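You operate a simulated robot arm through the tools that you are given. There is no shell and no other tool.

The job below is to be done with a simulated robot arm. You get a single attempt, and the scene is never put back.

JOB
Wrap the brown sandwich and seal it with the COLD sticker.
Fine: the cream sheet, sandwich in the middle, both flaps folded over it, sticker square across the seam and pressed on.

Only the result counts: the job must be done as asked and must still hold three seconds after the hand-in. Knocking over, shifting, dropping, spilling or breaking anything else fails it. A push-on lid holds only when it is set on centred and level and pressed home; a screw cap is set on level and turned clockwise until tight. Flat cloth is picked up by pressing the open fingertips on it (5 to 10 N) and closing them slowly along it; thin cloth reads only 2 to 8 mm in the jaws.

ROBOT AND FRAMES
A 7-joint arm with a two-finger parallel gripper, fixed in place. Base frame: the origin is on the floor under the middle of its stand, x ahead of it, y to its left, z up; the work surface is at about z = 0.92. Readings come in m, degrees, newtons and seconds.
It reaches about 1.372 m from its shoulder. Its first joint turns from -149.0 to 149.0 degrees. Payload 3.43 kg.
Tool frame: the origin (TCP) lies between the finger pads and is the grasp point; the fingertips stand 0.03 m ahead of it; z points along the fingers, y is the line along which they close. The gripper opens to 0.094 m. The fingers are 0.028 m wide and 0.01 m thick; the gripper's body (0.05 by 0.096 m) begins 0.055 m behind the TCP.
Orientation is that of the tool frame in the base frame, as a unit quaternion [x, y, z, w]. With the fingers straight down and closing along the base's y, the tool's x points along the base's -x, its y along +y and its z along -z.

CONTROLS
- The arm moves only by the tool step_arm. Its argument "steps" is one flat list of numbers, 6 for each row, row after row: the shift along the base's x, y, z in m, then the turn, a rotation vector about the base's x, y, z in rad. In form: [x, y, z, ax, ay, az, x, y, z, ax, ay, az, ...]. A call has 1 to 20 rows; each row is the pose to reach, as a shift and turn from the pose commanded when the call began. "gripper" is the opening in per cent of the stroke, from 0 (shut) to 100 (fully open), set as the call begins (left out, the last holds). A row lasts 0.2 s, in which the tool goes at most 0.05 m and 8.6 degrees; a call with a longer step from one row to the next is refused whole, and so is a gripper value outside its range. A pose out of reach is approached as far as the arm can. The call stops where the force on the tool passes 40 N (or 10 N more than at its start, if that is more) or the arm is blocked; 0.2 s more then pass. Each finger travels about 0.045 m/s and halts on what it meets, pressing with about 26 N; the grip force reading is that of the motor and also rises with nothing between the fingers. The clock runs only during rows and for 0.2 s after the last one: add rows that repeat a pose to give the fingers time. The reply holds the time, the measured pose of the TCP, the force on the tool along the base axes, the opening and the grip force, in the units named above and with some noise, with the torque about the TCP (base axes, N m) and any sound that the robot's microphone picked up.
- Cameras (640 x 400 px; columns grow to the right, rows downward): "scene" is fixed at [0.3993, -0.4994, 1.4975]; the picture's right is [-0.84, 0.54, 0.00], its down [-0.35, -0.55, -0.75] and it looks along [-0.41, -0.63, 0.66] (base axes); focal length 214 px, centre (320, 200). "wrist" rides on the gripper at [0.076, 0.014, -0.102] in the tool frame; the picture's right is [-0.18, 0.98, 0.00], its down [-0.75, -0.14, -0.64] and it looks along [-0.63, -0.12, 0.77] (tool axes); focal length 243 px, centre (320, 200). There is no depth. A picture from a camera that has moved, and an enlarged one, comes with that camera's place and axes in the base frame and with its lens.
- grab_frame(camera): a new picture of that camera. No time passes.
- inspect(camera, box): a new picture of the part [left, top, right, bottom] of that camera's present view, enlarged. No time passes.
- hand_in(): hands the job in; it is judged then, once.

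Nothing tells you positions but the pictures and the camera data. Unless the task says otherwise, let go and move clear before handing in.

The tools are called as a command line: name --argument value ..., lists and objects as JSON in quotes. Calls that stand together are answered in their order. step_arm: Moves the arm, as the interface text tells. Its arguments: {"type":"object","properties":{"steps":{"type":"array","items":{"type":"number"}},"gripper":{"type":"number"}},"required":["steps"]} The other tools are called the same way: grab_frame (camera) takes a picture; inspect (camera, box) takes an enlarged picture of a part of a camera's view; hand_in () hands the job in.

At the start:

```text
t: 0.0
tcp_pos: [0.9378, 0.3118, 1.1927]
orientation: [0.001, 1.0, 0.0, 0.0]
contact_force: [-0.1, -0.1, 0.3]
wrist_torque: [-0.04, 0.0, 0.01]
gripper_width: 0.094
grip_force: 0.0
```

scene: 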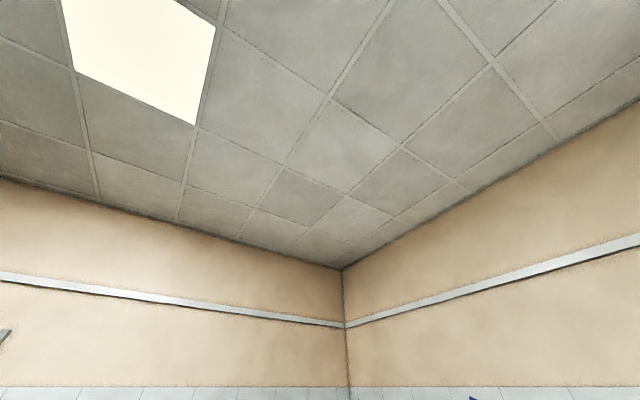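
wrist: 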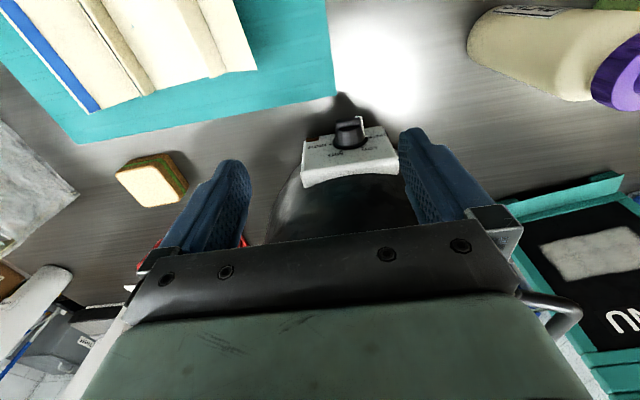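

The scene camera looks up at the ceiling corner, so it is of no use, and I will have to work with the wrist camera. It shows a bench with a teal board, cream sheets, a sandwich-like block and a dial device; I'll look closer first.

grab_frame --camera "wrist"

inspect --camera "wrist" --box '[0, 0, 320, 200]'

inspect --camera "wrist" --box '[320, 0, 640, 200]'

inspect --camera "scene" --box '[320, 300, 640, 400]'

```text
taken
camera wrist: at [0.8624, 0.3255, 1.2968], right [0.18, 0.98, 0.0], down [0.75, -0.14, 0.64], along [0.63, -0.12, -0.77], focal length 243 px, centre (320, 200)
```

wrist: 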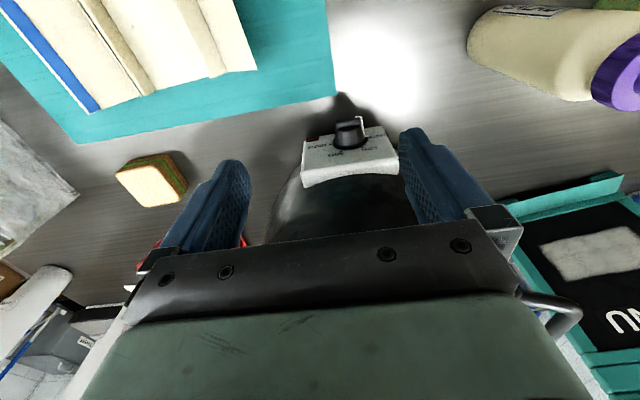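

```text
2.00 times, centred on (160, 100) of wrist
camera zoom: at [0.8624, 0.3255, 1.2968], right [0.18, 0.98, 0.0], down [0.75, -0.14, 0.64], along [0.63, -0.12, -0.77], focal length 485 px, centre (640, 400)
```

zoom: 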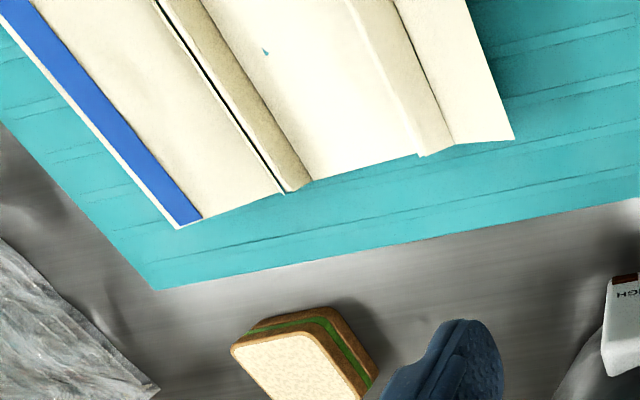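

```text
2.00 times, centred on (480, 100) of wrist
camera zoom: at [0.8624, 0.3255, 1.2968], right [0.18, 0.98, 0.0], down [0.75, -0.14, 0.64], along [0.63, -0.12, -0.77], focal length 485 px, centre (0, 400)
```

zoom: 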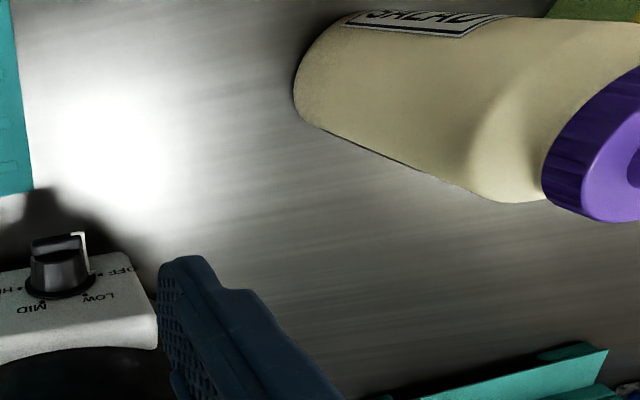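

```text
2.00 times, centred on (480, 350) of scene
camera zoom: at [0.3993, -0.4994, 1.4975], right [-0.84, 0.54, 0.0], down [-0.35, -0.55, -0.75], along [-0.41, -0.63, 0.66], focal length 429 px, centre (0, -100)
```

zoom: 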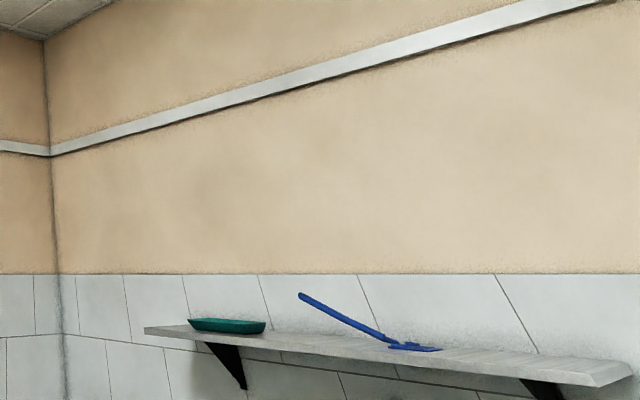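

The wrist picture looks forward and down, and it shows a teal mat (far edge x≈0.98, y≈-0.11 to 0.33) with cream and blue-edged sheets, and a sandwich near (1.06, -0.02). I'll raise and back off the arm for a wide survey.

step_arm --steps '[0, 0, 0.04, 0, 0, 0, 0, 0, 0.08, 0, 0, 0, 0, 0, 0.12, 0, 0, 0, 0, 0, 0.16, 0, 0, 0, -0.03, -0.03, 0.19, 0, 0, 0, -0.06, -0.06, 0.2, 0, 0, 0, -0.09, -0.09, 0.2, 0, 0, 0, -0.12, -0.12, 0.2, 0, 0, 0, -0.15, -0.15, 0.2, 0, 0, 0, -0.18, -0.18, 0.2, 0, 0, 0, -0.21, -0.21, 0.2, 0, 0, 0, -0.24, -0.21, 0.2, 0, 0, 0, -0.27, -0.21, 0.2, 0, 0, 0]' --gripper 100

grab_frame --camera "wrist"

```text
refused: row 5 steps farther than a row can; nothing moved
```

```text
taken
camera wrist: at [0.8624, 0.3255, 1.2968], right [0.18, 0.98, 0.0], down [0.75, -0.14, 0.64], along [0.63, -0.12, -0.77], focal length 243 px, centre (320, 200)
```

wrist: 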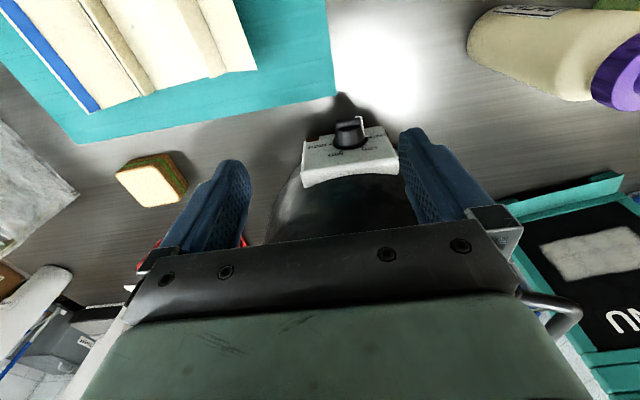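

One row was slightly too long, so nothing moved and the view is unchanged. I'll repeat the survey move with shorter rows.

step_arm --steps '[0, 0, 0.04, 0, 0, 0, 0, 0, 0.08, 0, 0, 0, 0, 0, 0.12, 0, 0, 0, 0, 0, 0.16, 0, 0, 0, 0, 0, 0.2, 0, 0, 0, -0.03, -0.03, 0.2, 0, 0, 0, -0.06, -0.06, 0.2, 0, 0, 0, -0.09, -0.09, 0.2, 0, 0, 0, -0.12, -0.12, 0.2, 0, 0, 0, -0.15, -0.15, 0.2, 0, 0, 0, -0.18, -0.18, 0.2, 0, 0, 0, -0.21, -0.21, 0.2, 0, 0, 0, -0.25, -0.21, 0.2, 0, 0, 0, -0.28, -0.21, 0.2, 0, 0, 0, -0.28, -0.21, 0.2, 0, 0, 0]' --gripper 100

grab_frame --camera "wrist"

```text
t: 2.3
tcp_pos: [0.8364, 0.1747, 1.3115]
orientation: [0.003, 0.997, 0.016, 0.072]
contact_force: [4.6, -3.5, -6.2]
wrist_torque: [0.34, -0.07, 0.32]
gripper_width: 0.0939
grip_force: 0.0
out of reach, approached as far as the arm can: row 2, 3, 4, 5, 6, 7, 8, 9, 10, 11
stopped in row 11: the force on the tool passed its limit at 42 N (the readings are from after the stop); the commanded pose is now the measured one
```

```text
taken
camera wrist: at [0.748, 0.1864, 1.4048], right [0.18, 0.98, 0.06], down [0.65, -0.17, 0.74], along [0.73, -0.1, -0.67], focal length 243 px, centre (320, 200)
```

wrist: 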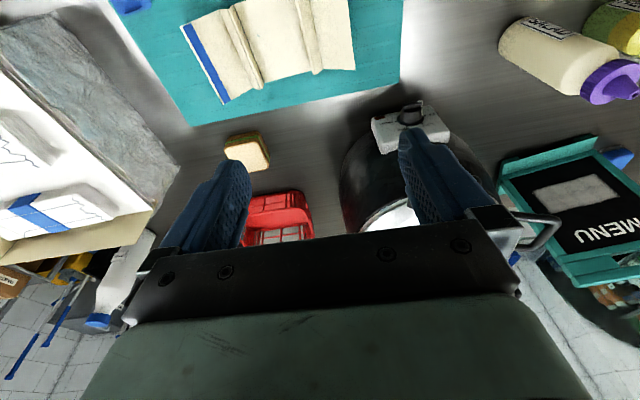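

The arm could not reach that height and stopped with a brief force; the fingers now tilt about 8 degrees. I see the teal mat with a cream sheet and a blue-edged sheet, a light sandwich, a red basket, a black pot with a dial, bottles, a MENU stand and boxes at left; I'll zoom in before moving.

inspect --camera "wrist" --box '[120, 0, 420, 188]'

inspect --camera "wrist" --box '[0, 0, 200, 125]'

inspect --camera "wrist" --box '[0, 120, 320, 320]'

inspect --camera "wrist" --box '[400, 100, 640, 250]'

```text
2.13 times, centred on (270, 94) of wrist
camera zoom: at [0.748, 0.1864, 1.4048], right [0.18, 0.98, 0.06], down [0.65, -0.17, 0.74], along [0.73, -0.1, -0.67], focal length 516 px, centre (426, 426)
```

zoom: 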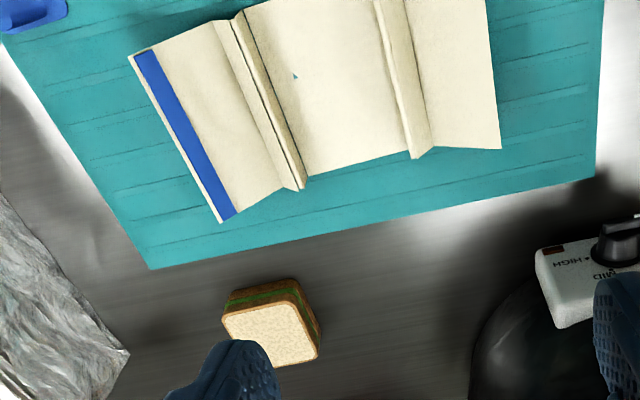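

```text
3.20 times, centred on (100, 62) of wrist
camera zoom: at [0.748, 0.1864, 1.4048], right [0.18, 0.98, 0.06], down [0.65, -0.17, 0.74], along [0.73, -0.1, -0.67], focal length 776 px, centre (1024, 640)
```

zoom: 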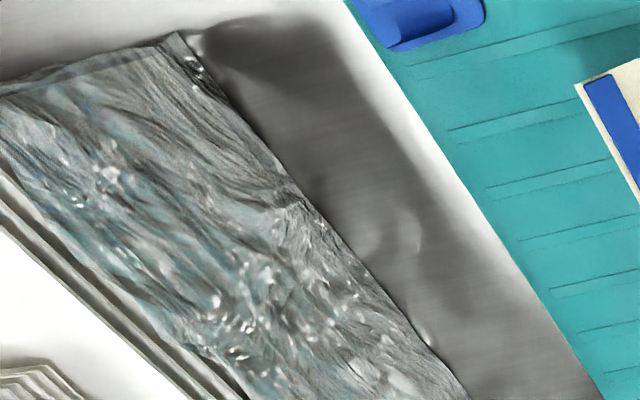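

```text
2.00 times, centred on (160, 220) of wrist
camera zoom: at [0.748, 0.1864, 1.4048], right [0.18, 0.98, 0.06], down [0.65, -0.17, 0.74], along [0.73, -0.1, -0.67], focal length 485 px, centre (640, 160)
```

zoom: 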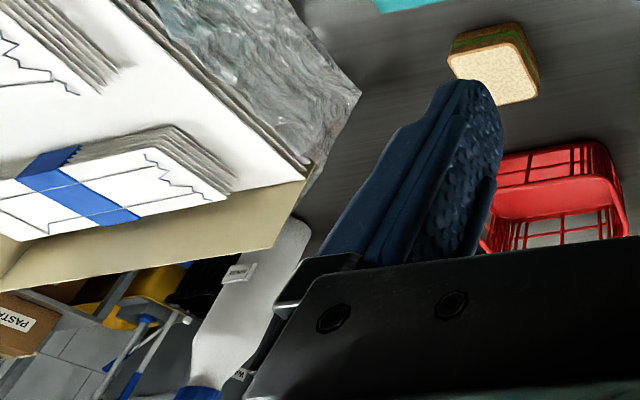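

```text
2.67 times, centred on (520, 175) of wrist
camera zoom: at [0.748, 0.1864, 1.4048], right [0.18, 0.98, 0.06], down [0.65, -0.17, 0.74], along [0.73, -0.1, -0.67], focal length 647 px, centre (-213, 267)
```

zoom: 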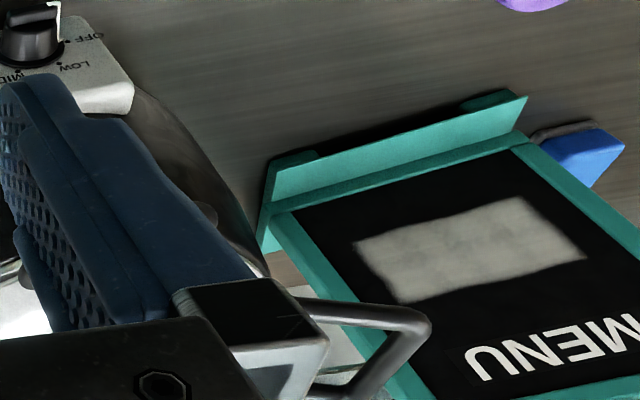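

The sheet on the mat is one cream sheet with a blue strip along its -y edge and two raised creases; a blue object sits on the mat nearer the robot. I'll level the tool and come back toward the robot at a lower height to see the near part of the mat.

step_arm --steps '[-0.02, -0.01, -0.02, -0.016, 0.07, 0.003, -0.05, -0.02, -0.04, -0.032, 0.144, 0.006, -0.09, -0.03, -0.04, -0.032, 0.144, 0.006, -0.13, -0.05, -0.04, -0.032, 0.144, 0.006, -0.17, -0.07, -0.04, -0.032, 0.144, 0.006, -0.21, -0.07, -0.04, -0.032, 0.144, 0.006, -0.25, -0.07, -0.04, -0.032, 0.144, 0.006, -0.25, -0.07, -0.04, -0.032, 0.144, 0.006]'

grab_frame --camera "wrist"

```text
t: 2.8
tcp_pos: [0.8294, 0.1691, 1.2587]
orientation: [0.004, 0.999, 0.01, 0.048]
contact_force: [6.0, -0.2, -9.0]
wrist_torque: [0.12, -0.12, 0.08]
gripper_width: 0.0938
grip_force: 0.1
out of reach, approached as far as the arm can: row 1, 2
stopped in row 2: the force on the tool passed its limit at 44 N (the readings are from after the stop); the commanded pose is now the measured one
```

```text
taken
camera wrist: at [0.7451, 0.1811, 1.3553], right [0.19, 0.98, 0.04], down [0.69, -0.16, 0.71], along [0.7, -0.11, -0.7], focal length 243 px, centre (320, 200)
```

wrist: 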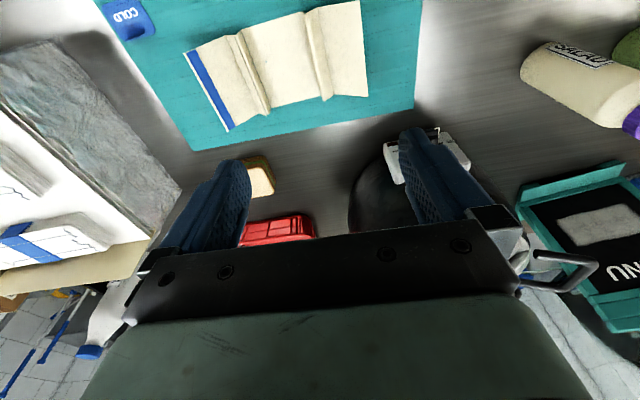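

The blue object at the mat's near edge reads COLD, so it's the sticker. The force trips look like jerks at the reach limit, so I'll go down slowly first and then come back toward the robot.

step_arm --steps '[0, 0, -0.015, -0.003, 0.015, 0, 0, 0, -0.03, -0.006, 0.03, 0, 0, 0, -0.045, -0.01, 0.05, 0, 0, 0, -0.06, -0.014, 0.07, 0, 0, 0, -0.075, -0.02, 0.096, 0.006, 0, 0, -0.075, -0.02, 0.096, 0.006]'

grab_frame --camera "wrist"

```text
t: 3.9
tcp_pos: [0.8306, 0.168, 1.1949]
orientation: [0.003, 1.0, 0.004, 0.013]
contact_force: [6.7, -0.4, -11.7]
wrist_torque: [-0.09, -0.11, -0.02]
gripper_width: 0.0941
grip_force: 0.0
stopped in row 5: the force on the tool passed its limit at 41 N (the readings are from after the stop); the commanded pose is now the measured one
```

```text
taken
camera wrist: at [0.7529, 0.1828, 1.2958], right [0.19, 0.98, 0.01], down [0.74, -0.15, 0.66], along [0.65, -0.12, -0.75], focal length 243 px, centre (320, 200)
```

wrist: 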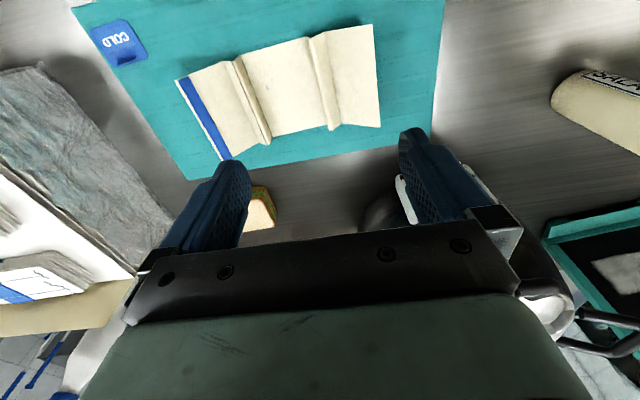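

The view is improving (the COLD card is at the mat's near corner), but there's a leftover force reading of about 13 N. I'll hold still to see whether it's a real contact or just motion.

step_arm --steps '[0, 0, 0, 0, 0, 0, 0, 0, 0, 0, 0, 0, 0, 0, 0, 0, 0, 0]'

grab_frame --camera "wrist"

```text
t: 4.7
tcp_pos: [0.8297, 0.1683, 1.1935]
orientation: [0.004, 1.0, 0.004, 0.012]
contact_force: [11.7, 2.2, -22.7]
wrist_torque: [-0.33, -0.51, -0.23]
gripper_width: 0.0938
grip_force: 0.1
```

```text
taken
camera wrist: at [0.7528, 0.183, 1.2959], right [0.19, 0.98, 0.01], down [0.74, -0.15, 0.66], along [0.65, -0.12, -0.75], focal length 243 px, centre (320, 200)
```

wrist: 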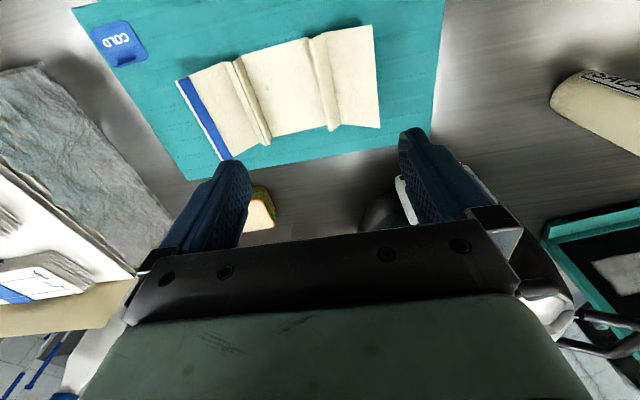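

The force is real (about 25 N), and its line of action passes near the camera mount from behind and above, so something, perhaps the arm's own forearm, is touching there. I'll yield in the push direction (forward and down) and watch the reading.

step_arm --steps '[0.005, 0.001, -0.005, 0, 0, 0, 0.01, 0.002, -0.01, 0, 0, 0, 0.015, 0.003, -0.015, 0, 0, 0, 0.02, 0.004, -0.02, 0, 0, 0, 0.02, 0.004, -0.02, 0, 0, 0]'

```text
t: 5.9
tcp_pos: [0.85, 0.1728, 1.1734]
orientation: [0.003, 1.0, 0.004, 0.011]
contact_force: [-1.0, 0.6, 0.3]
wrist_torque: [0.02, -0.03, -0.04]
gripper_width: 0.094
grip_force: 0.1
```

The force dropped to zero, so that was a contact from behind; I'm clear now. Next I'll lower a little and slowly shift back to see the mat's near area, with the sheet at roughly x 0.81–0.945, y -0.03–0.25 and COLD near (0.757, -0.08).

step_arm --steps '[0, 0, -0.02, 0, 0, 0, 0, 0, -0.04, 0, 0, 0, 0, 0, -0.06, 0, 0, 0, -0.015, -0.01, -0.06, 0, 0, 0, -0.03, -0.02, -0.06, 0, 0, 0, -0.045, -0.03, -0.06, 0, 0, 0, -0.06, -0.04, -0.06, 0, 0, 0, -0.075, -0.05, -0.06, 0, 0, 0, -0.09, -0.06, -0.06, 0, 0, 0, -0.105, -0.07, -0.06, 0, 0, 0, -0.105, -0.07, -0.06, 0, 0, 0]'

grab_frame --camera "wrist"

```text
t: 8.3
tcp_pos: [0.7455, 0.105, 1.1127]
orientation: [0.003, 1.0, 0.003, 0.012]
contact_force: [1.3, -0.9, 0.3]
wrist_torque: [0.04, -0.04, 0.01]
gripper_width: 0.0938
grip_force: 0.1
```

```text
taken
camera wrist: at [0.6681, 0.1185, 1.215], right [0.19, 0.98, 0.01], down [0.74, -0.15, 0.66], along [0.65, -0.12, -0.75], focal length 243 px, centre (320, 200)
```

wrist: 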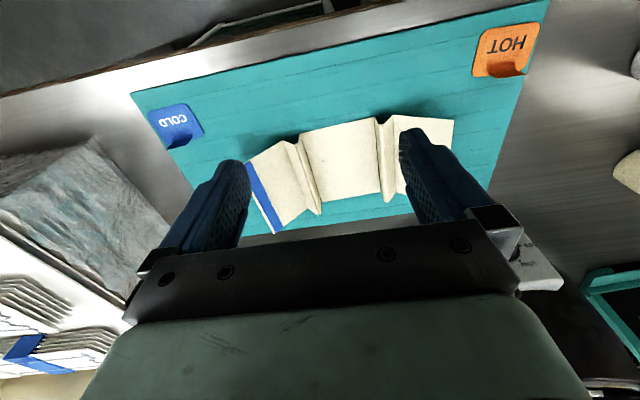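

Now the whole mat is in view: COLD (blue) at the near -y corner, HOT (orange) at the near +y corner, each with a curled tab. I'll zoom into these and the sheet.

inspect --camera "wrist" --box '[120, 80, 280, 180]'

inspect --camera "wrist" --box '[440, 0, 600, 100]'

inspect --camera "wrist" --box '[230, 90, 470, 240]'

inspect --camera "wrist" --box '[0, 0, 640, 120]'

```text
4.00 times, centred on (200, 130) of wrist
camera zoom: at [0.6681, 0.1185, 1.215], right [0.19, 0.98, 0.01], down [0.74, -0.15, 0.66], along [0.65, -0.12, -0.75], focal length 970 px, centre (800, 480)
```

zoom: 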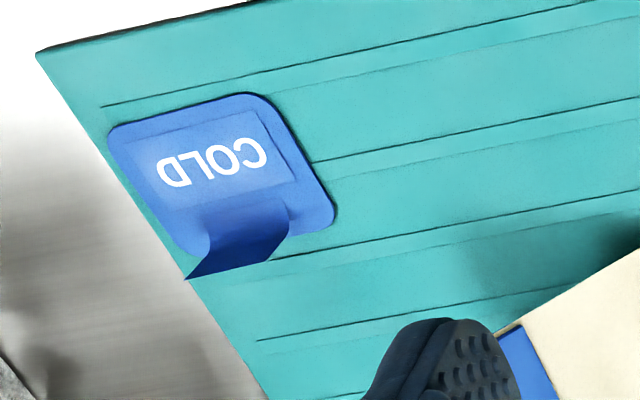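

```text
4.00 times, centred on (520, 50) of wrist
camera zoom: at [0.6681, 0.1185, 1.215], right [0.19, 0.98, 0.01], down [0.74, -0.15, 0.66], along [0.65, -0.12, -0.75], focal length 970 px, centre (-480, 800)
```

zoom: 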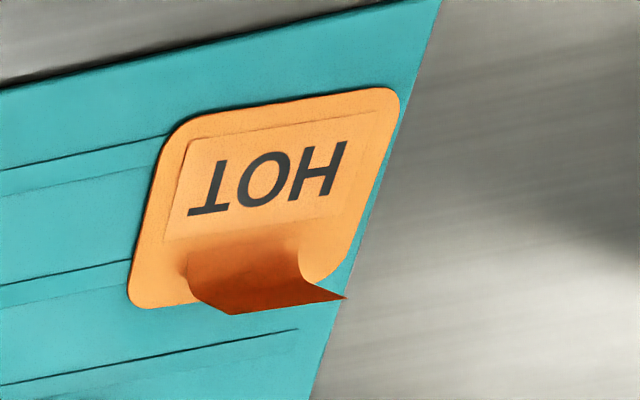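

```text
2.67 times, centred on (350, 165) of wrist
camera zoom: at [0.6681, 0.1185, 1.215], right [0.19, 0.98, 0.01], down [0.74, -0.15, 0.66], along [0.65, -0.12, -0.75], focal length 647 px, centre (240, 293)
```

zoom: 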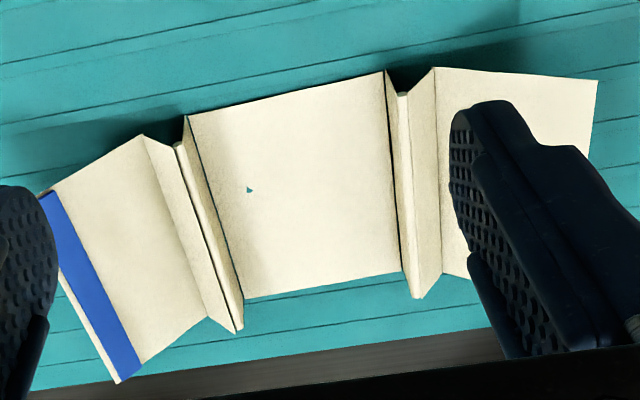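

```text
1.00 times, centred on (320, 60) of wrist (not enlarged: the box is as wide or as high as the picture)
camera zoom: at [0.6681, 0.1185, 1.215], right [0.19, 0.98, 0.01], down [0.74, -0.15, 0.66], along [0.65, -0.12, -0.75], focal length 243 px, centre (320, 340)
```

zoom: 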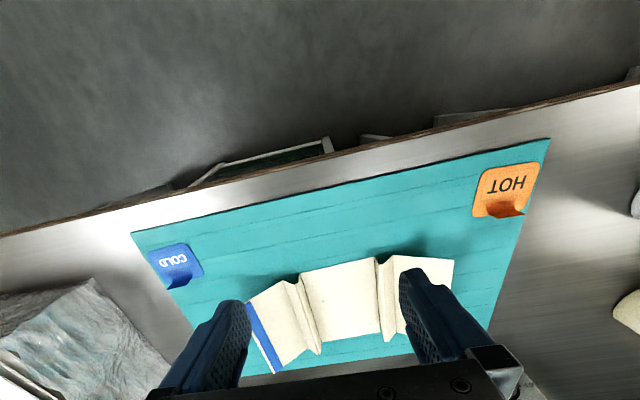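

The mat layout is clear: sheet in the middle with raised creases, COLD and HOT cards at the near corners. I still need to see the sandwich and the area beyond it closely, so I'll move toward it at a moderate height.

step_arm --steps '[0.03, -0.02, 0.01, 0, 0, 0, 0.06, -0.04, 0.02, 0, 0, 0, 0.09, -0.06, 0.03, 0, 0, 0, 0.12, -0.08, 0.04, 0, 0, 0, 0.15, -0.1, 0.05, 0, 0, 0, 0.18, -0.12, 0.05, 0, 0, 0, 0.21, -0.12, 0.05, 0, 0, 0, 0.21, -0.12, 0.05, 0, 0, 0]'

grab_frame --camera "wrist"

```text
t: 10.1
tcp_pos: [0.9554, -0.0188, 1.1614]
orientation: [0.004, 1.0, 0.003, 0.012]
contact_force: [-0.4, 0.7, -0.2]
wrist_torque: [-0.01, -0.02, 0.03]
gripper_width: 0.0937
grip_force: 0.0
```

```text
taken
camera wrist: at [0.8776, -0.0039, 1.2643], right [0.19, 0.98, 0.01], down [0.74, -0.15, 0.66], along [0.65, -0.12, -0.75], focal length 243 px, centre (320, 200)
```

wrist: 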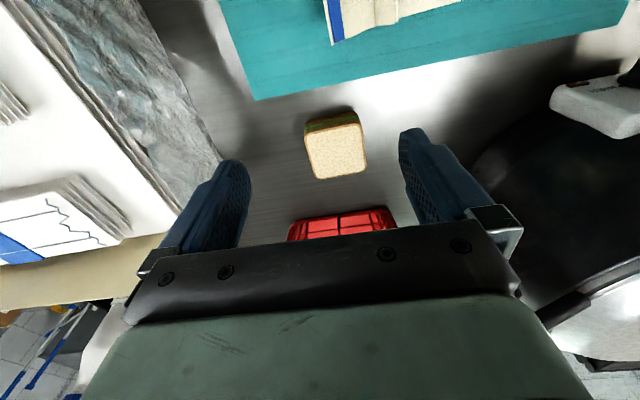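

inspect --camera "wrist" --box '[260, 80, 420, 180]'

inspect --camera "wrist" --box '[0, 0, 320, 200]'

inspect --camera "wrist" --box '[260, 180, 420, 280]'

```text
4.00 times, centred on (340, 130) of wrist
camera zoom: at [0.8776, -0.0039, 1.2643], right [0.19, 0.98, 0.01], down [0.74, -0.15, 0.66], along [0.65, -0.12, -0.75], focal length 970 px, centre (240, 480)
```

zoom: 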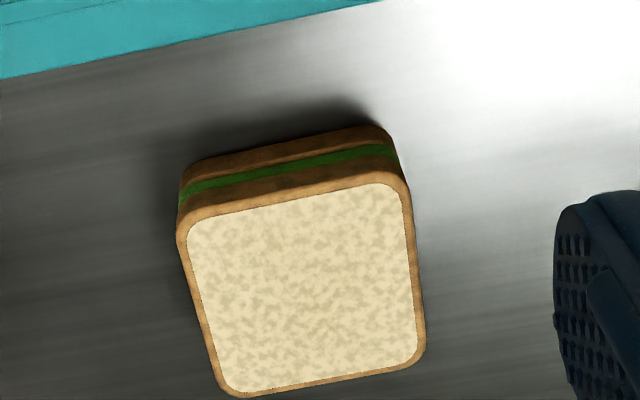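

```text
2.00 times, centred on (160, 100) of wrist
camera zoom: at [0.8776, -0.0039, 1.2643], right [0.19, 0.98, 0.01], down [0.74, -0.15, 0.66], along [0.65, -0.12, -0.75], focal length 485 px, centre (640, 400)
```

zoom: 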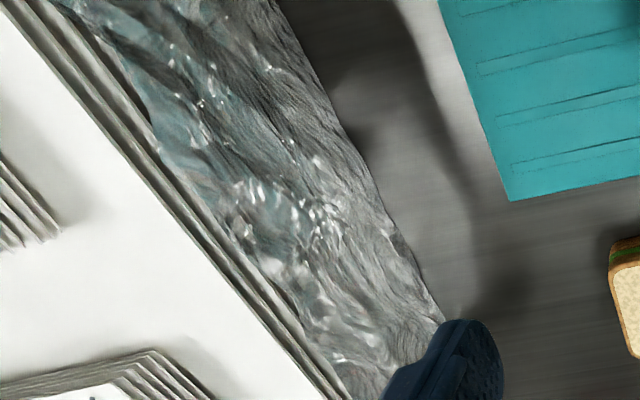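

```text
4.00 times, centred on (340, 230) of wrist
camera zoom: at [0.8776, -0.0039, 1.2643], right [0.19, 0.98, 0.01], down [0.74, -0.15, 0.66], along [0.65, -0.12, -0.75], focal length 970 px, centre (240, 80)
```

zoom: 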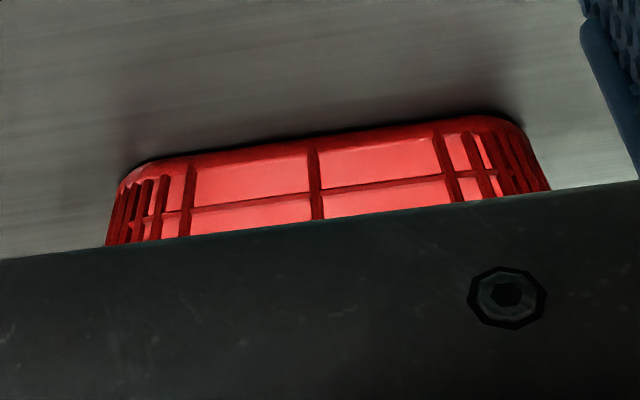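

The sandwich is brown-crusted, about 7.4 cm square and 4 cm high, squared to the axes and centred near (1.057, -0.011). I'll now go above the sheet with the tool made exactly vertical and measure the sheet's panels.

step_arm --steps '[-0.02, 0.025, -0.005, -0.002, 0.008, 0.003, -0.045, 0.05, -0.01, -0.004, 0.016, 0.006, -0.07, 0.08, -0.015, -0.006, 0.024, 0.008, -0.09, 0.1, -0.02, -0.006, 0.024, 0.008, -0.105, 0.119, -0.02, -0.006, 0.024, 0.008, -0.105, 0.119, -0.02, -0.006, 0.024, 0.008]'

grab_frame --camera "wrist"

inspect --camera "wrist" --box '[180, 10, 460, 185]'

```text
t: 11.5
tcp_pos: [0.8477, 0.1004, 1.1454]
orientation: [-0.001, 1.0, 0.0, 0.0]
contact_force: [-0.7, 0.0, 0.1]
wrist_torque: [-0.02, -0.01, 0.02]
gripper_width: 0.0944
grip_force: 0.2
```

```text
taken
camera wrist: at [0.7739, 0.1155, 1.2491], right [0.18, 0.98, 0.0], down [0.75, -0.14, 0.64], along [0.63, -0.12, -0.77], focal length 243 px, centre (320, 200)
```

wrist: 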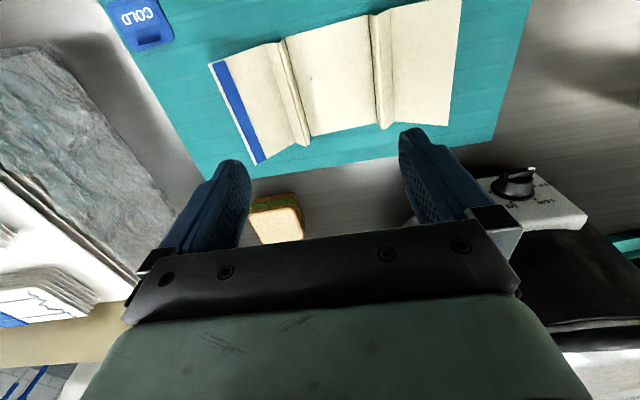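

```text
2.29 times, centred on (320, 98) of wrist
camera zoom: at [0.7739, 0.1155, 1.2491], right [0.18, 0.98, 0.0], down [0.75, -0.14, 0.64], along [0.63, -0.12, -0.77], focal length 555 px, centre (320, 434)
```

zoom: 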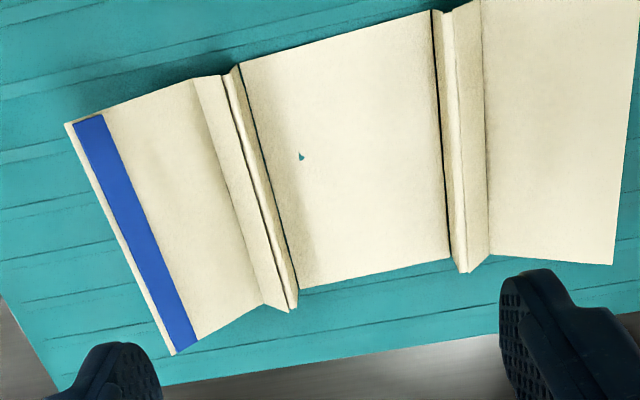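

The sheet's flat middle panel spans about x 0.80–0.92, y 0.07–0.165, with walls rising about 3 cm and flaps whose outer edges stand about 5 cm up. I'll tilt the camera to a lower angle from the robot side to see the sheet's profile.

step_arm --steps '[-0.025, 0.002, -0.017, 0, -0.08, 0, -0.05, 0.004, -0.034, 0, -0.17, 0, -0.075, 0.006, -0.05, 0, -0.26, 0, -0.1, 0.008, -0.065, 0, -0.35, 0, -0.128, 0.01, -0.085, 0, -0.44, 0, -0.128, 0.01, -0.085, 0, -0.44, 0]'

grab_frame --camera "wrist"

inspect --camera "wrist" --box '[160, 40, 480, 240]'

```text
t: 12.9
tcp_pos: [0.7217, 0.1131, 1.0598]
orientation: [-0.001, 0.976, 0.001, 0.219]
contact_force: [0.2, -1.0, -0.5]
wrist_torque: [-0.01, -0.03, -0.03]
gripper_width: 0.0939
grip_force: 0.1
```

```text
taken
camera wrist: at [0.61, 0.1281, 1.1214], right [0.16, 0.98, 0.08], down [0.41, -0.14, 0.9], along [0.9, -0.12, -0.42], focal length 243 px, centre (320, 200)
```

wrist: 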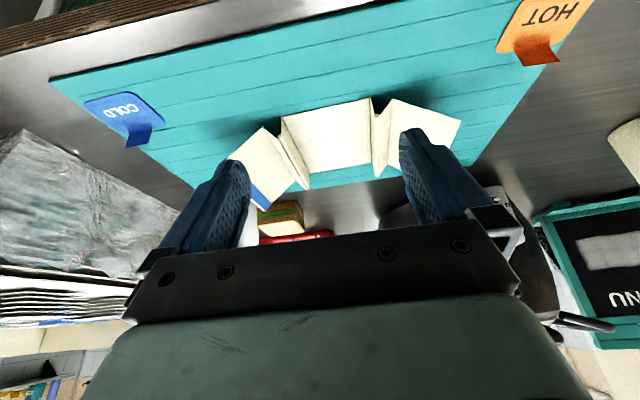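

```text
2.00 times, centred on (320, 140) of wrist
camera zoom: at [0.61, 0.1281, 1.1214], right [0.16, 0.98, 0.08], down [0.41, -0.14, 0.9], along [0.9, -0.12, -0.42], focal length 485 px, centre (320, 320)
```

zoom: 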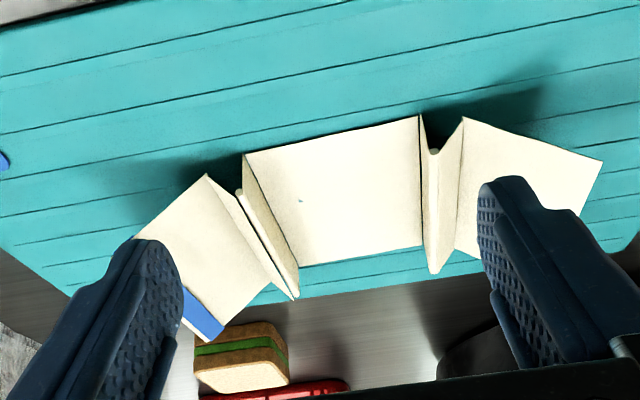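

The profile shows walls up about 2 cm at the middle panel's edges, then a shallow valley, then flaps sloping up to about 4–5 cm at their outer edges. Now I'll zoom on the stickers' tabs from this low angle.

inspect --camera "wrist" --box '[60, 70, 220, 170]'

inspect --camera "wrist" --box '[460, 0, 620, 100]'

inspect --camera "wrist" --box '[0, 100, 160, 200]'

```text
4.00 times, centred on (140, 120) of wrist
camera zoom: at [0.61, 0.1281, 1.1214], right [0.16, 0.98, 0.08], down [0.41, -0.14, 0.9], along [0.9, -0.12, -0.42], focal length 970 px, centre (1040, 520)
```

zoom: 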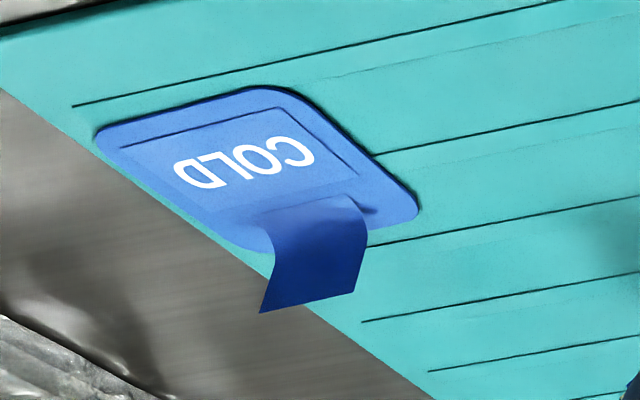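

```text
4.00 times, centred on (540, 50) of wrist
camera zoom: at [0.61, 0.1281, 1.1214], right [0.16, 0.98, 0.08], down [0.41, -0.14, 0.9], along [0.9, -0.12, -0.42], focal length 970 px, centre (-560, 800)
```

zoom: 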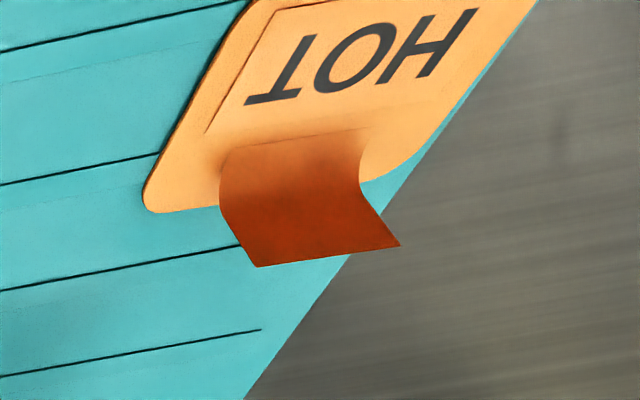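

```text
4.00 times, centred on (80, 150) of wrist
camera zoom: at [0.61, 0.1281, 1.1214], right [0.16, 0.98, 0.08], down [0.41, -0.14, 0.9], along [0.9, -0.12, -0.42], focal length 970 px, centre (1280, 400)
```

zoom: 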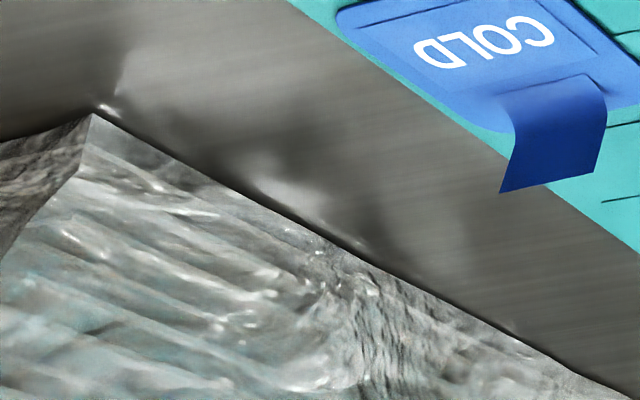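

The COLD label sits on a blue card and has a tab standing up at its +x side, which fingers closing along x can pinch. I'll straighten the tool and then turn it -90° about z so the fingers close along x, which also suits the sandwich and the flaps.

step_arm --steps '[0.02, 0, 0.02, 0, 0.09, 0, 0.04, 0, 0.04, 0, 0.18, 0, 0.06, 0, 0.055, 0, 0.27, 0, 0.08, 0, 0.07, 0, 0.36, 0, 0.1, 0, 0.08, 0, 0.442, 0, 0.1, 0, 0.08, 0, 0.442, 0]'

step_arm --steps '[0, 0, 0, 0, 0, -0.14, 0, 0, 0, 0, 0, -0.28, 0, 0, 0, 0, 0, -0.42, 0, 0, 0, 0, 0, -0.56, 0, 0, 0, 0, 0, -0.7, 0, 0, 0, 0, 0, -0.84, 0, 0, 0, 0, 0, -0.98, 0, 0, 0, 0, 0, -1.12, 0, 0, 0, 0, 0, -1.26, 0, 0, 0, 0, 0, -1.4, 0, 0, 0, 0, 0, -1.53, 0, 0, 0, 0, 0, -1.5708, 0, 0, 0, 0, 0, -1.5708]'

grab_frame --camera "wrist"

```text
t: 14.3
tcp_pos: [0.8224, 0.1126, 1.1394]
orientation: [-0.001, 1.0, 0.0, -0.001]
contact_force: [0.3, 0.4, -0.1]
wrist_torque: [0.03, -0.05, -0.01]
gripper_width: 0.0942
grip_force: 0.1
```

```text
t: 17.1
tcp_pos: [0.8229, 0.1114, 1.1378]
orientation: [0.707, 0.707, 0.001, -0.001]
contact_force: [0.3, -0.5, -0.2]
wrist_torque: [0.0, -0.01, -0.01]
gripper_width: 0.0941
grip_force: 0.1
```

```text
taken
camera wrist: at [0.8374, 0.1874, 1.2429], right [0.98, -0.18, 0.0], down [-0.14, -0.76, 0.64], along [-0.12, -0.63, -0.77], focal length 243 px, centre (320, 200)
```

wrist: 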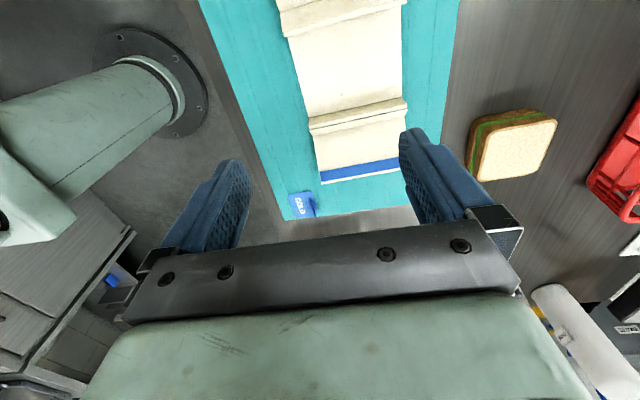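

The tool now closes along x and looks toward -y. I'll move over toward the sandwich, keeping high, to measure it more exactly before grasping.

step_arm --steps '[0.04, -0.01, 0, 0, 0, 0, 0.08, -0.02, 0, 0, 0, 0, 0.12, -0.03, 0, 0, 0, 0, 0.16, -0.045, 0, 0, 0, 0, 0.2, -0.055, 0, 0, 0, 0, 0.23, -0.055, 0, 0, 0, 0, 0.23, -0.055, 0, 0, 0, 0]'

grab_frame --camera "wrist"

inspect --camera "wrist" --box '[240, 80, 400, 180]'

```text
t: 18.7
tcp_pos: [1.053, 0.057, 1.137]
orientation: [0.706, 0.708, 0.001, -0.001]
contact_force: [0.7, 0.6, 1.0]
wrist_torque: [0.02, 0.02, -0.02]
gripper_width: 0.0941
grip_force: 0.1
```

```text
taken
camera wrist: at [1.0686, 0.1332, 1.2411], right [0.98, -0.18, 0.0], down [-0.14, -0.76, 0.64], along [-0.12, -0.63, -0.77], focal length 243 px, centre (320, 200)
```

wrist: 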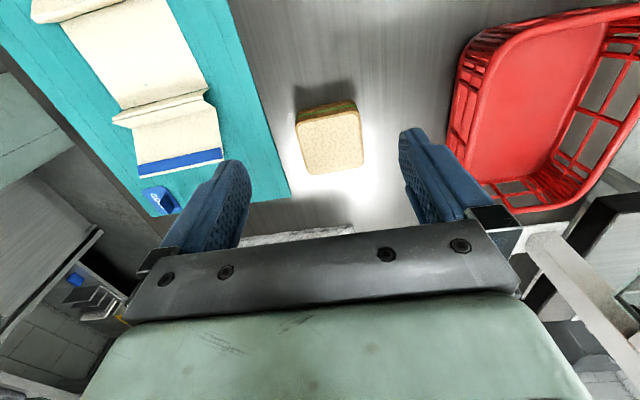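

```text
4.00 times, centred on (320, 130) of wrist
camera zoom: at [1.0686, 0.1332, 1.2411], right [0.98, -0.18, 0.0], down [-0.14, -0.76, 0.64], along [-0.12, -0.63, -0.77], focal length 970 px, centre (320, 480)
```

zoom: 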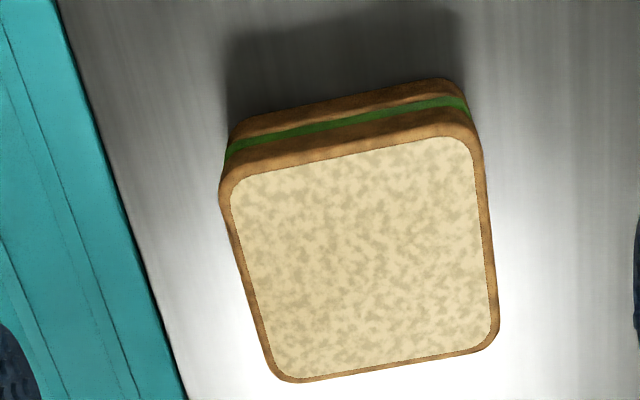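

The sandwich centre is at about (1.056, -0.013), about 7.6 cm across, square to the axes. I'll move above it and lower partway, fingers open, then check alignment.

step_arm --steps '[0.001, -0.03, 0, 0, 0, 0, 0.003, -0.06, 0, 0, 0, 0, 0.003, -0.0695, -0.03, 0, 0, 0, 0.003, -0.0695, -0.06, 0, 0, 0, 0.003, -0.0695, -0.09, 0, 0, 0, 0.003, -0.0695, -0.117, 0, 0, 0, 0.003, -0.0695, -0.117, 0, 0, 0]' --gripper 100

grab_frame --camera "wrist"

```text
t: 20.3
tcp_pos: [1.0548, -0.0107, 1.0241]
orientation: [0.706, 0.708, 0.001, -0.001]
contact_force: [0.0, -0.4, 0.5]
wrist_torque: [0.03, 0.0, 0.04]
gripper_width: 0.094
grip_force: 0.1
```

```text
taken
camera wrist: at [1.0699, 0.0651, 1.1276], right [0.98, -0.18, 0.0], down [-0.14, -0.76, 0.64], along [-0.12, -0.63, -0.77], focal length 243 px, centre (320, 200)
```

wrist: 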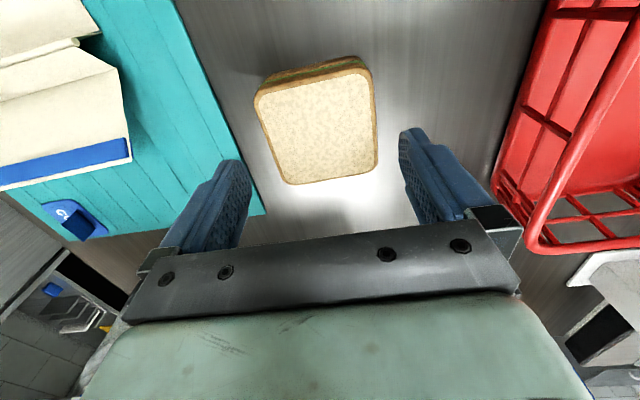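

The fingers straddle the sandwich, now measured at (1.057, -0.011), with the basket well clear. I'll lower to about 0.955 and close on it.

step_arm --steps '[0.002, 0, -0.02, 0, 0, 0, 0.002, 0, -0.04, 0, 0, 0, 0.002, 0, -0.055, 0, 0, 0, 0.002, 0, -0.065, 0, 0, 0, 0.002, 0, -0.069, 0, 0, 0, 0.002, 0, -0.069, 0, 0, 0]' --gripper 100

grab_frame --camera "wrist"

```text
t: 21.7
tcp_pos: [1.0575, -0.0106, 0.9531]
orientation: [0.707, 0.708, 0.001, 0.0]
contact_force: [-0.2, -0.8, 0.0]
wrist_torque: [0.01, -0.01, 0.02]
gripper_width: 0.094
grip_force: 0.0
```

```text
taken
camera wrist: at [1.0719, 0.0645, 1.0578], right [0.98, -0.18, 0.0], down [-0.14, -0.76, 0.64], along [-0.12, -0.63, -0.77], focal length 243 px, centre (320, 200)
```

wrist: 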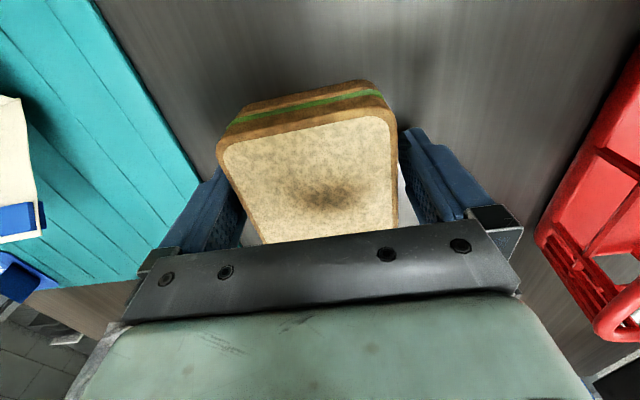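

The sandwich sits between the fingers with no contact yet. I'll close gently, to a set opening just below its width.

step_arm --steps '[0, 0, 0, 0, 0, 0, 0, 0, 0, 0, 0, 0, 0, 0, 0, 0, 0, 0, 0, 0, 0, 0, 0, 0]' --gripper 72

```text
t: 22.7
tcp_pos: [1.0562, -0.0108, 0.953]
orientation: [0.706, 0.708, 0.001, -0.001]
contact_force: [-0.5, 0.4, 0.4]
wrist_torque: [0.02, 0.03, -0.02]
gripper_width: 0.0841
grip_force: 25.3
```

The fingers stopped at 8.4 cm with 25 N, so the sandwich is held (its crust bulges a bit wider than its top). Lifting slowly.

step_arm --steps '[0, 0, 0.01, 0, 0, 0, 0, 0, 0.025, 0, 0, 0, 0, 0, 0.045, 0, 0, 0, 0, 0, 0.07, 0, 0, 0, 0, 0, 0.1, 0, 0, 0, 0, 0, 0.12, 0, 0, 0, 0, 0, 0.12, 0, 0, 0]'

grab_frame --camera "wrist"

```text
t: 24.3
tcp_pos: [1.0556, -0.0106, 1.0725]
orientation: [0.706, 0.708, 0.001, 0.0]
contact_force: [0.2, -0.1, -1.8]
wrist_torque: [-0.02, -0.01, -0.03]
gripper_width: 0.084
grip_force: 26.4
```

```text
taken
camera wrist: at [1.0711, 0.0651, 1.1768], right [0.98, -0.18, 0.0], down [-0.14, -0.76, 0.64], along [-0.12, -0.63, -0.77], focal length 243 px, centre (320, 200)
```

wrist: 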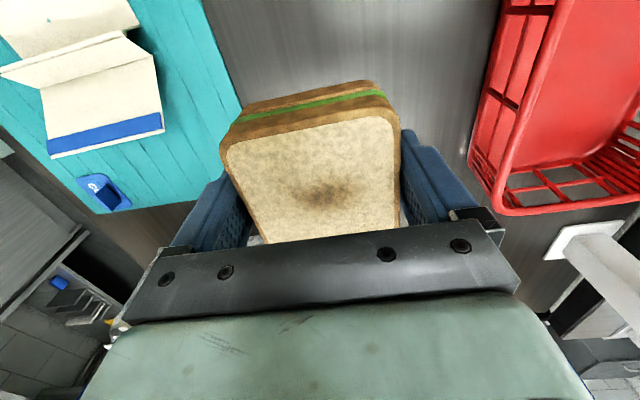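

The sandwich is securely held and lifted (about 1.8 N). I'll carry it over the sheet's middle, whose centre I take to be about (0.862, 0.119), staying high to re-measure before lowering.

step_arm --steps '[-0.01, 0.01, 0.03, 0, 0, 0, -0.04, 0.03, 0.05, 0, 0, 0, -0.07, 0.05, 0.05, 0, 0, 0, -0.1, 0.07, 0.05, 0, 0, 0, -0.13, 0.09, 0.05, 0, 0, 0, -0.16, 0.11, 0.05, 0, 0, 0, -0.185, 0.125, 0.05, 0, 0, 0, -0.194, 0.13, 0.05, 0, 0, 0, -0.194, 0.13, 0.05, 0, 0, 0]'

grab_frame --camera "wrist"

inspect --camera "wrist" --box '[220, 0, 460, 150]'

```text
t: 26.3
tcp_pos: [0.8609, 0.1199, 1.1226]
orientation: [0.706, 0.708, 0.0, 0.0]
contact_force: [0.1, -0.6, -1.3]
wrist_torque: [0.01, 0.0, 0.02]
gripper_width: 0.0839
grip_force: 26.0
```

```text
taken
camera wrist: at [0.8774, 0.1959, 1.2267], right [0.98, -0.18, 0.0], down [-0.14, -0.76, 0.64], along [-0.12, -0.63, -0.77], focal length 243 px, centre (320, 200)
```

wrist: 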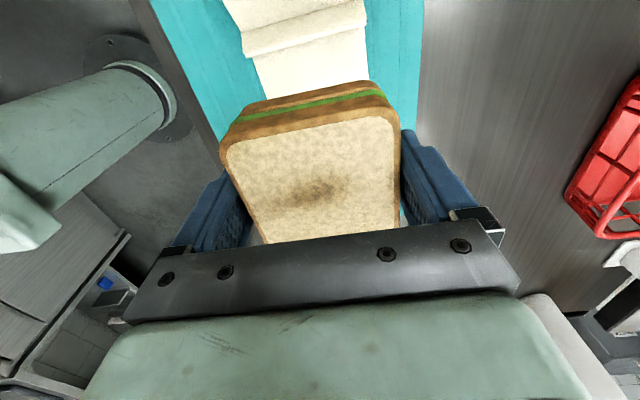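

```text
2.67 times, centred on (340, 75) of wrist
camera zoom: at [0.8774, 0.1959, 1.2267], right [0.98, -0.18, 0.0], down [-0.14, -0.76, 0.64], along [-0.12, -0.63, -0.77], focal length 647 px, centre (267, 533)
```

zoom: 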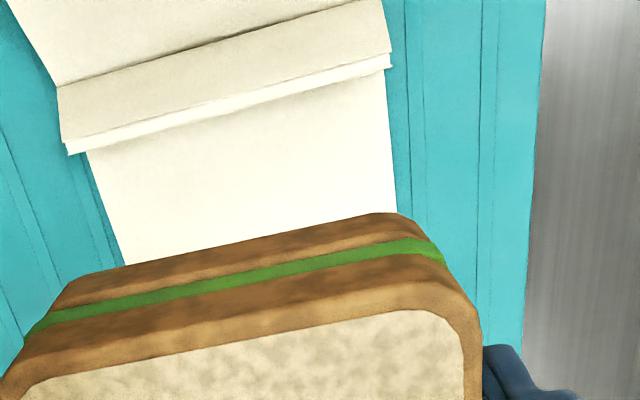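

The base panel now measures x 0.796–0.919 and y about 0.072–0.166, so its centre is near (0.858, 0.119), almost right below. I'll correct by 3 mm in x and lower the sandwich, slowing near the mat.

step_arm --steps '[-0.003, -0.0005, -0.03, 0, 0, 0, -0.003, -0.0005, -0.065, 0, 0, 0, -0.003, -0.0005, -0.1, 0, 0, 0, -0.003, -0.0005, -0.13, 0, 0, 0, -0.003, -0.0005, -0.148, 0, 0, 0, -0.003, -0.0005, -0.155, 0, 0, 0, -0.003, -0.0005, -0.158, 0, 0, 0, -0.003, -0.0005, -0.158, 0, 0, 0]'

grab_frame --camera "wrist"

```text
t: 28.1
tcp_pos: [0.8604, 0.1173, 0.9646]
orientation: [0.706, 0.708, 0.0, 0.0]
contact_force: [0.4, -0.2, -1.7]
wrist_torque: [-0.03, 0.01, 0.02]
gripper_width: 0.0837
grip_force: 25.7
```

```text
taken
camera wrist: at [0.8744, 0.1936, 1.0689], right [0.98, -0.18, 0.0], down [-0.14, -0.76, 0.64], along [-0.12, -0.63, -0.77], focal length 243 px, centre (320, 200)
```

wrist: 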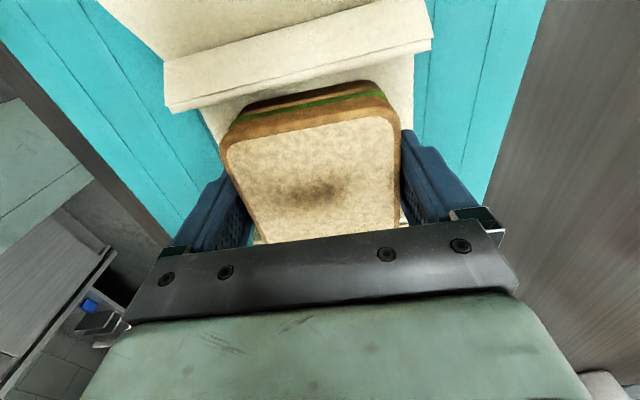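

The sandwich hovers about 1 cm above the base panel with clear gaps to both walls; it wants about 2 mm shift in -x and +y. I'll make that shift and lower in small steps, watching the force.

step_arm --steps '[-0.001, 0.001, 0, 0, 0, 0, -0.002, 0.002, -0.001, 0, 0, 0, -0.002, 0.002, -0.003, 0, 0, 0, -0.002, 0.002, -0.005, 0, 0, 0, -0.002, 0.002, -0.006, 0, 0, 0, -0.002, 0.002, -0.007, 0, 0, 0, -0.002, 0.002, -0.007, 0, 0, 0]'

```text
t: 29.7
tcp_pos: [0.8581, 0.1182, 0.9588]
orientation: [0.706, 0.708, 0.002, -0.001]
contact_force: [-0.7, -0.4, 24.9]
wrist_torque: [0.03, 0.01, 0.07]
gripper_width: 0.0841
grip_force: 26.0
```

Contact: about 25 N, so the sandwich rests on the sheet. I'll relieve the pressure by about 1 mm and then open the fingers.

step_arm --steps '[0, 0, 0.0006, 0, 0, 0, 0, 0, 0.001, 0, 0, 0, 0, 0, 0.001, 0, 0, 0]'

step_arm --steps '[0, 0, 0, 0, 0, 0, 0, 0, 0, 0, 0, 0, 0, 0, 0, 0, 0, 0, 0, 0, 0, 0, 0, 0]' --gripper 100

grab_frame --camera "wrist"

```text
t: 30.5
tcp_pos: [0.8584, 0.1201, 0.9595]
orientation: [0.707, 0.707, 0.001, -0.002]
contact_force: [1.7, -3.1, 6.9]
wrist_torque: [0.0, -0.17, -0.02]
gripper_width: 0.084
grip_force: 25.5
```

```text
t: 31.5
tcp_pos: [0.8579, 0.1204, 0.9597]
orientation: [0.706, 0.708, 0.0, -0.001]
contact_force: [0.4, -0.1, -0.2]
wrist_torque: [-0.02, -0.02, 0.05]
gripper_width: 0.0939
grip_force: 0.1
```

```text
taken
camera wrist: at [0.8727, 0.1958, 1.0638], right [0.98, -0.18, 0.0], down [-0.14, -0.76, 0.64], along [-0.12, -0.63, -0.77], focal length 243 px, centre (320, 200)
```

wrist: 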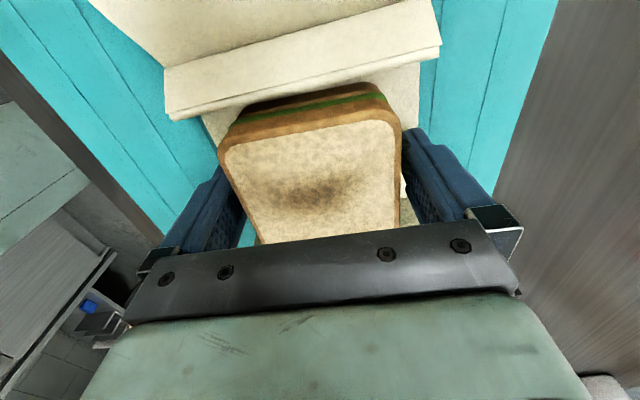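

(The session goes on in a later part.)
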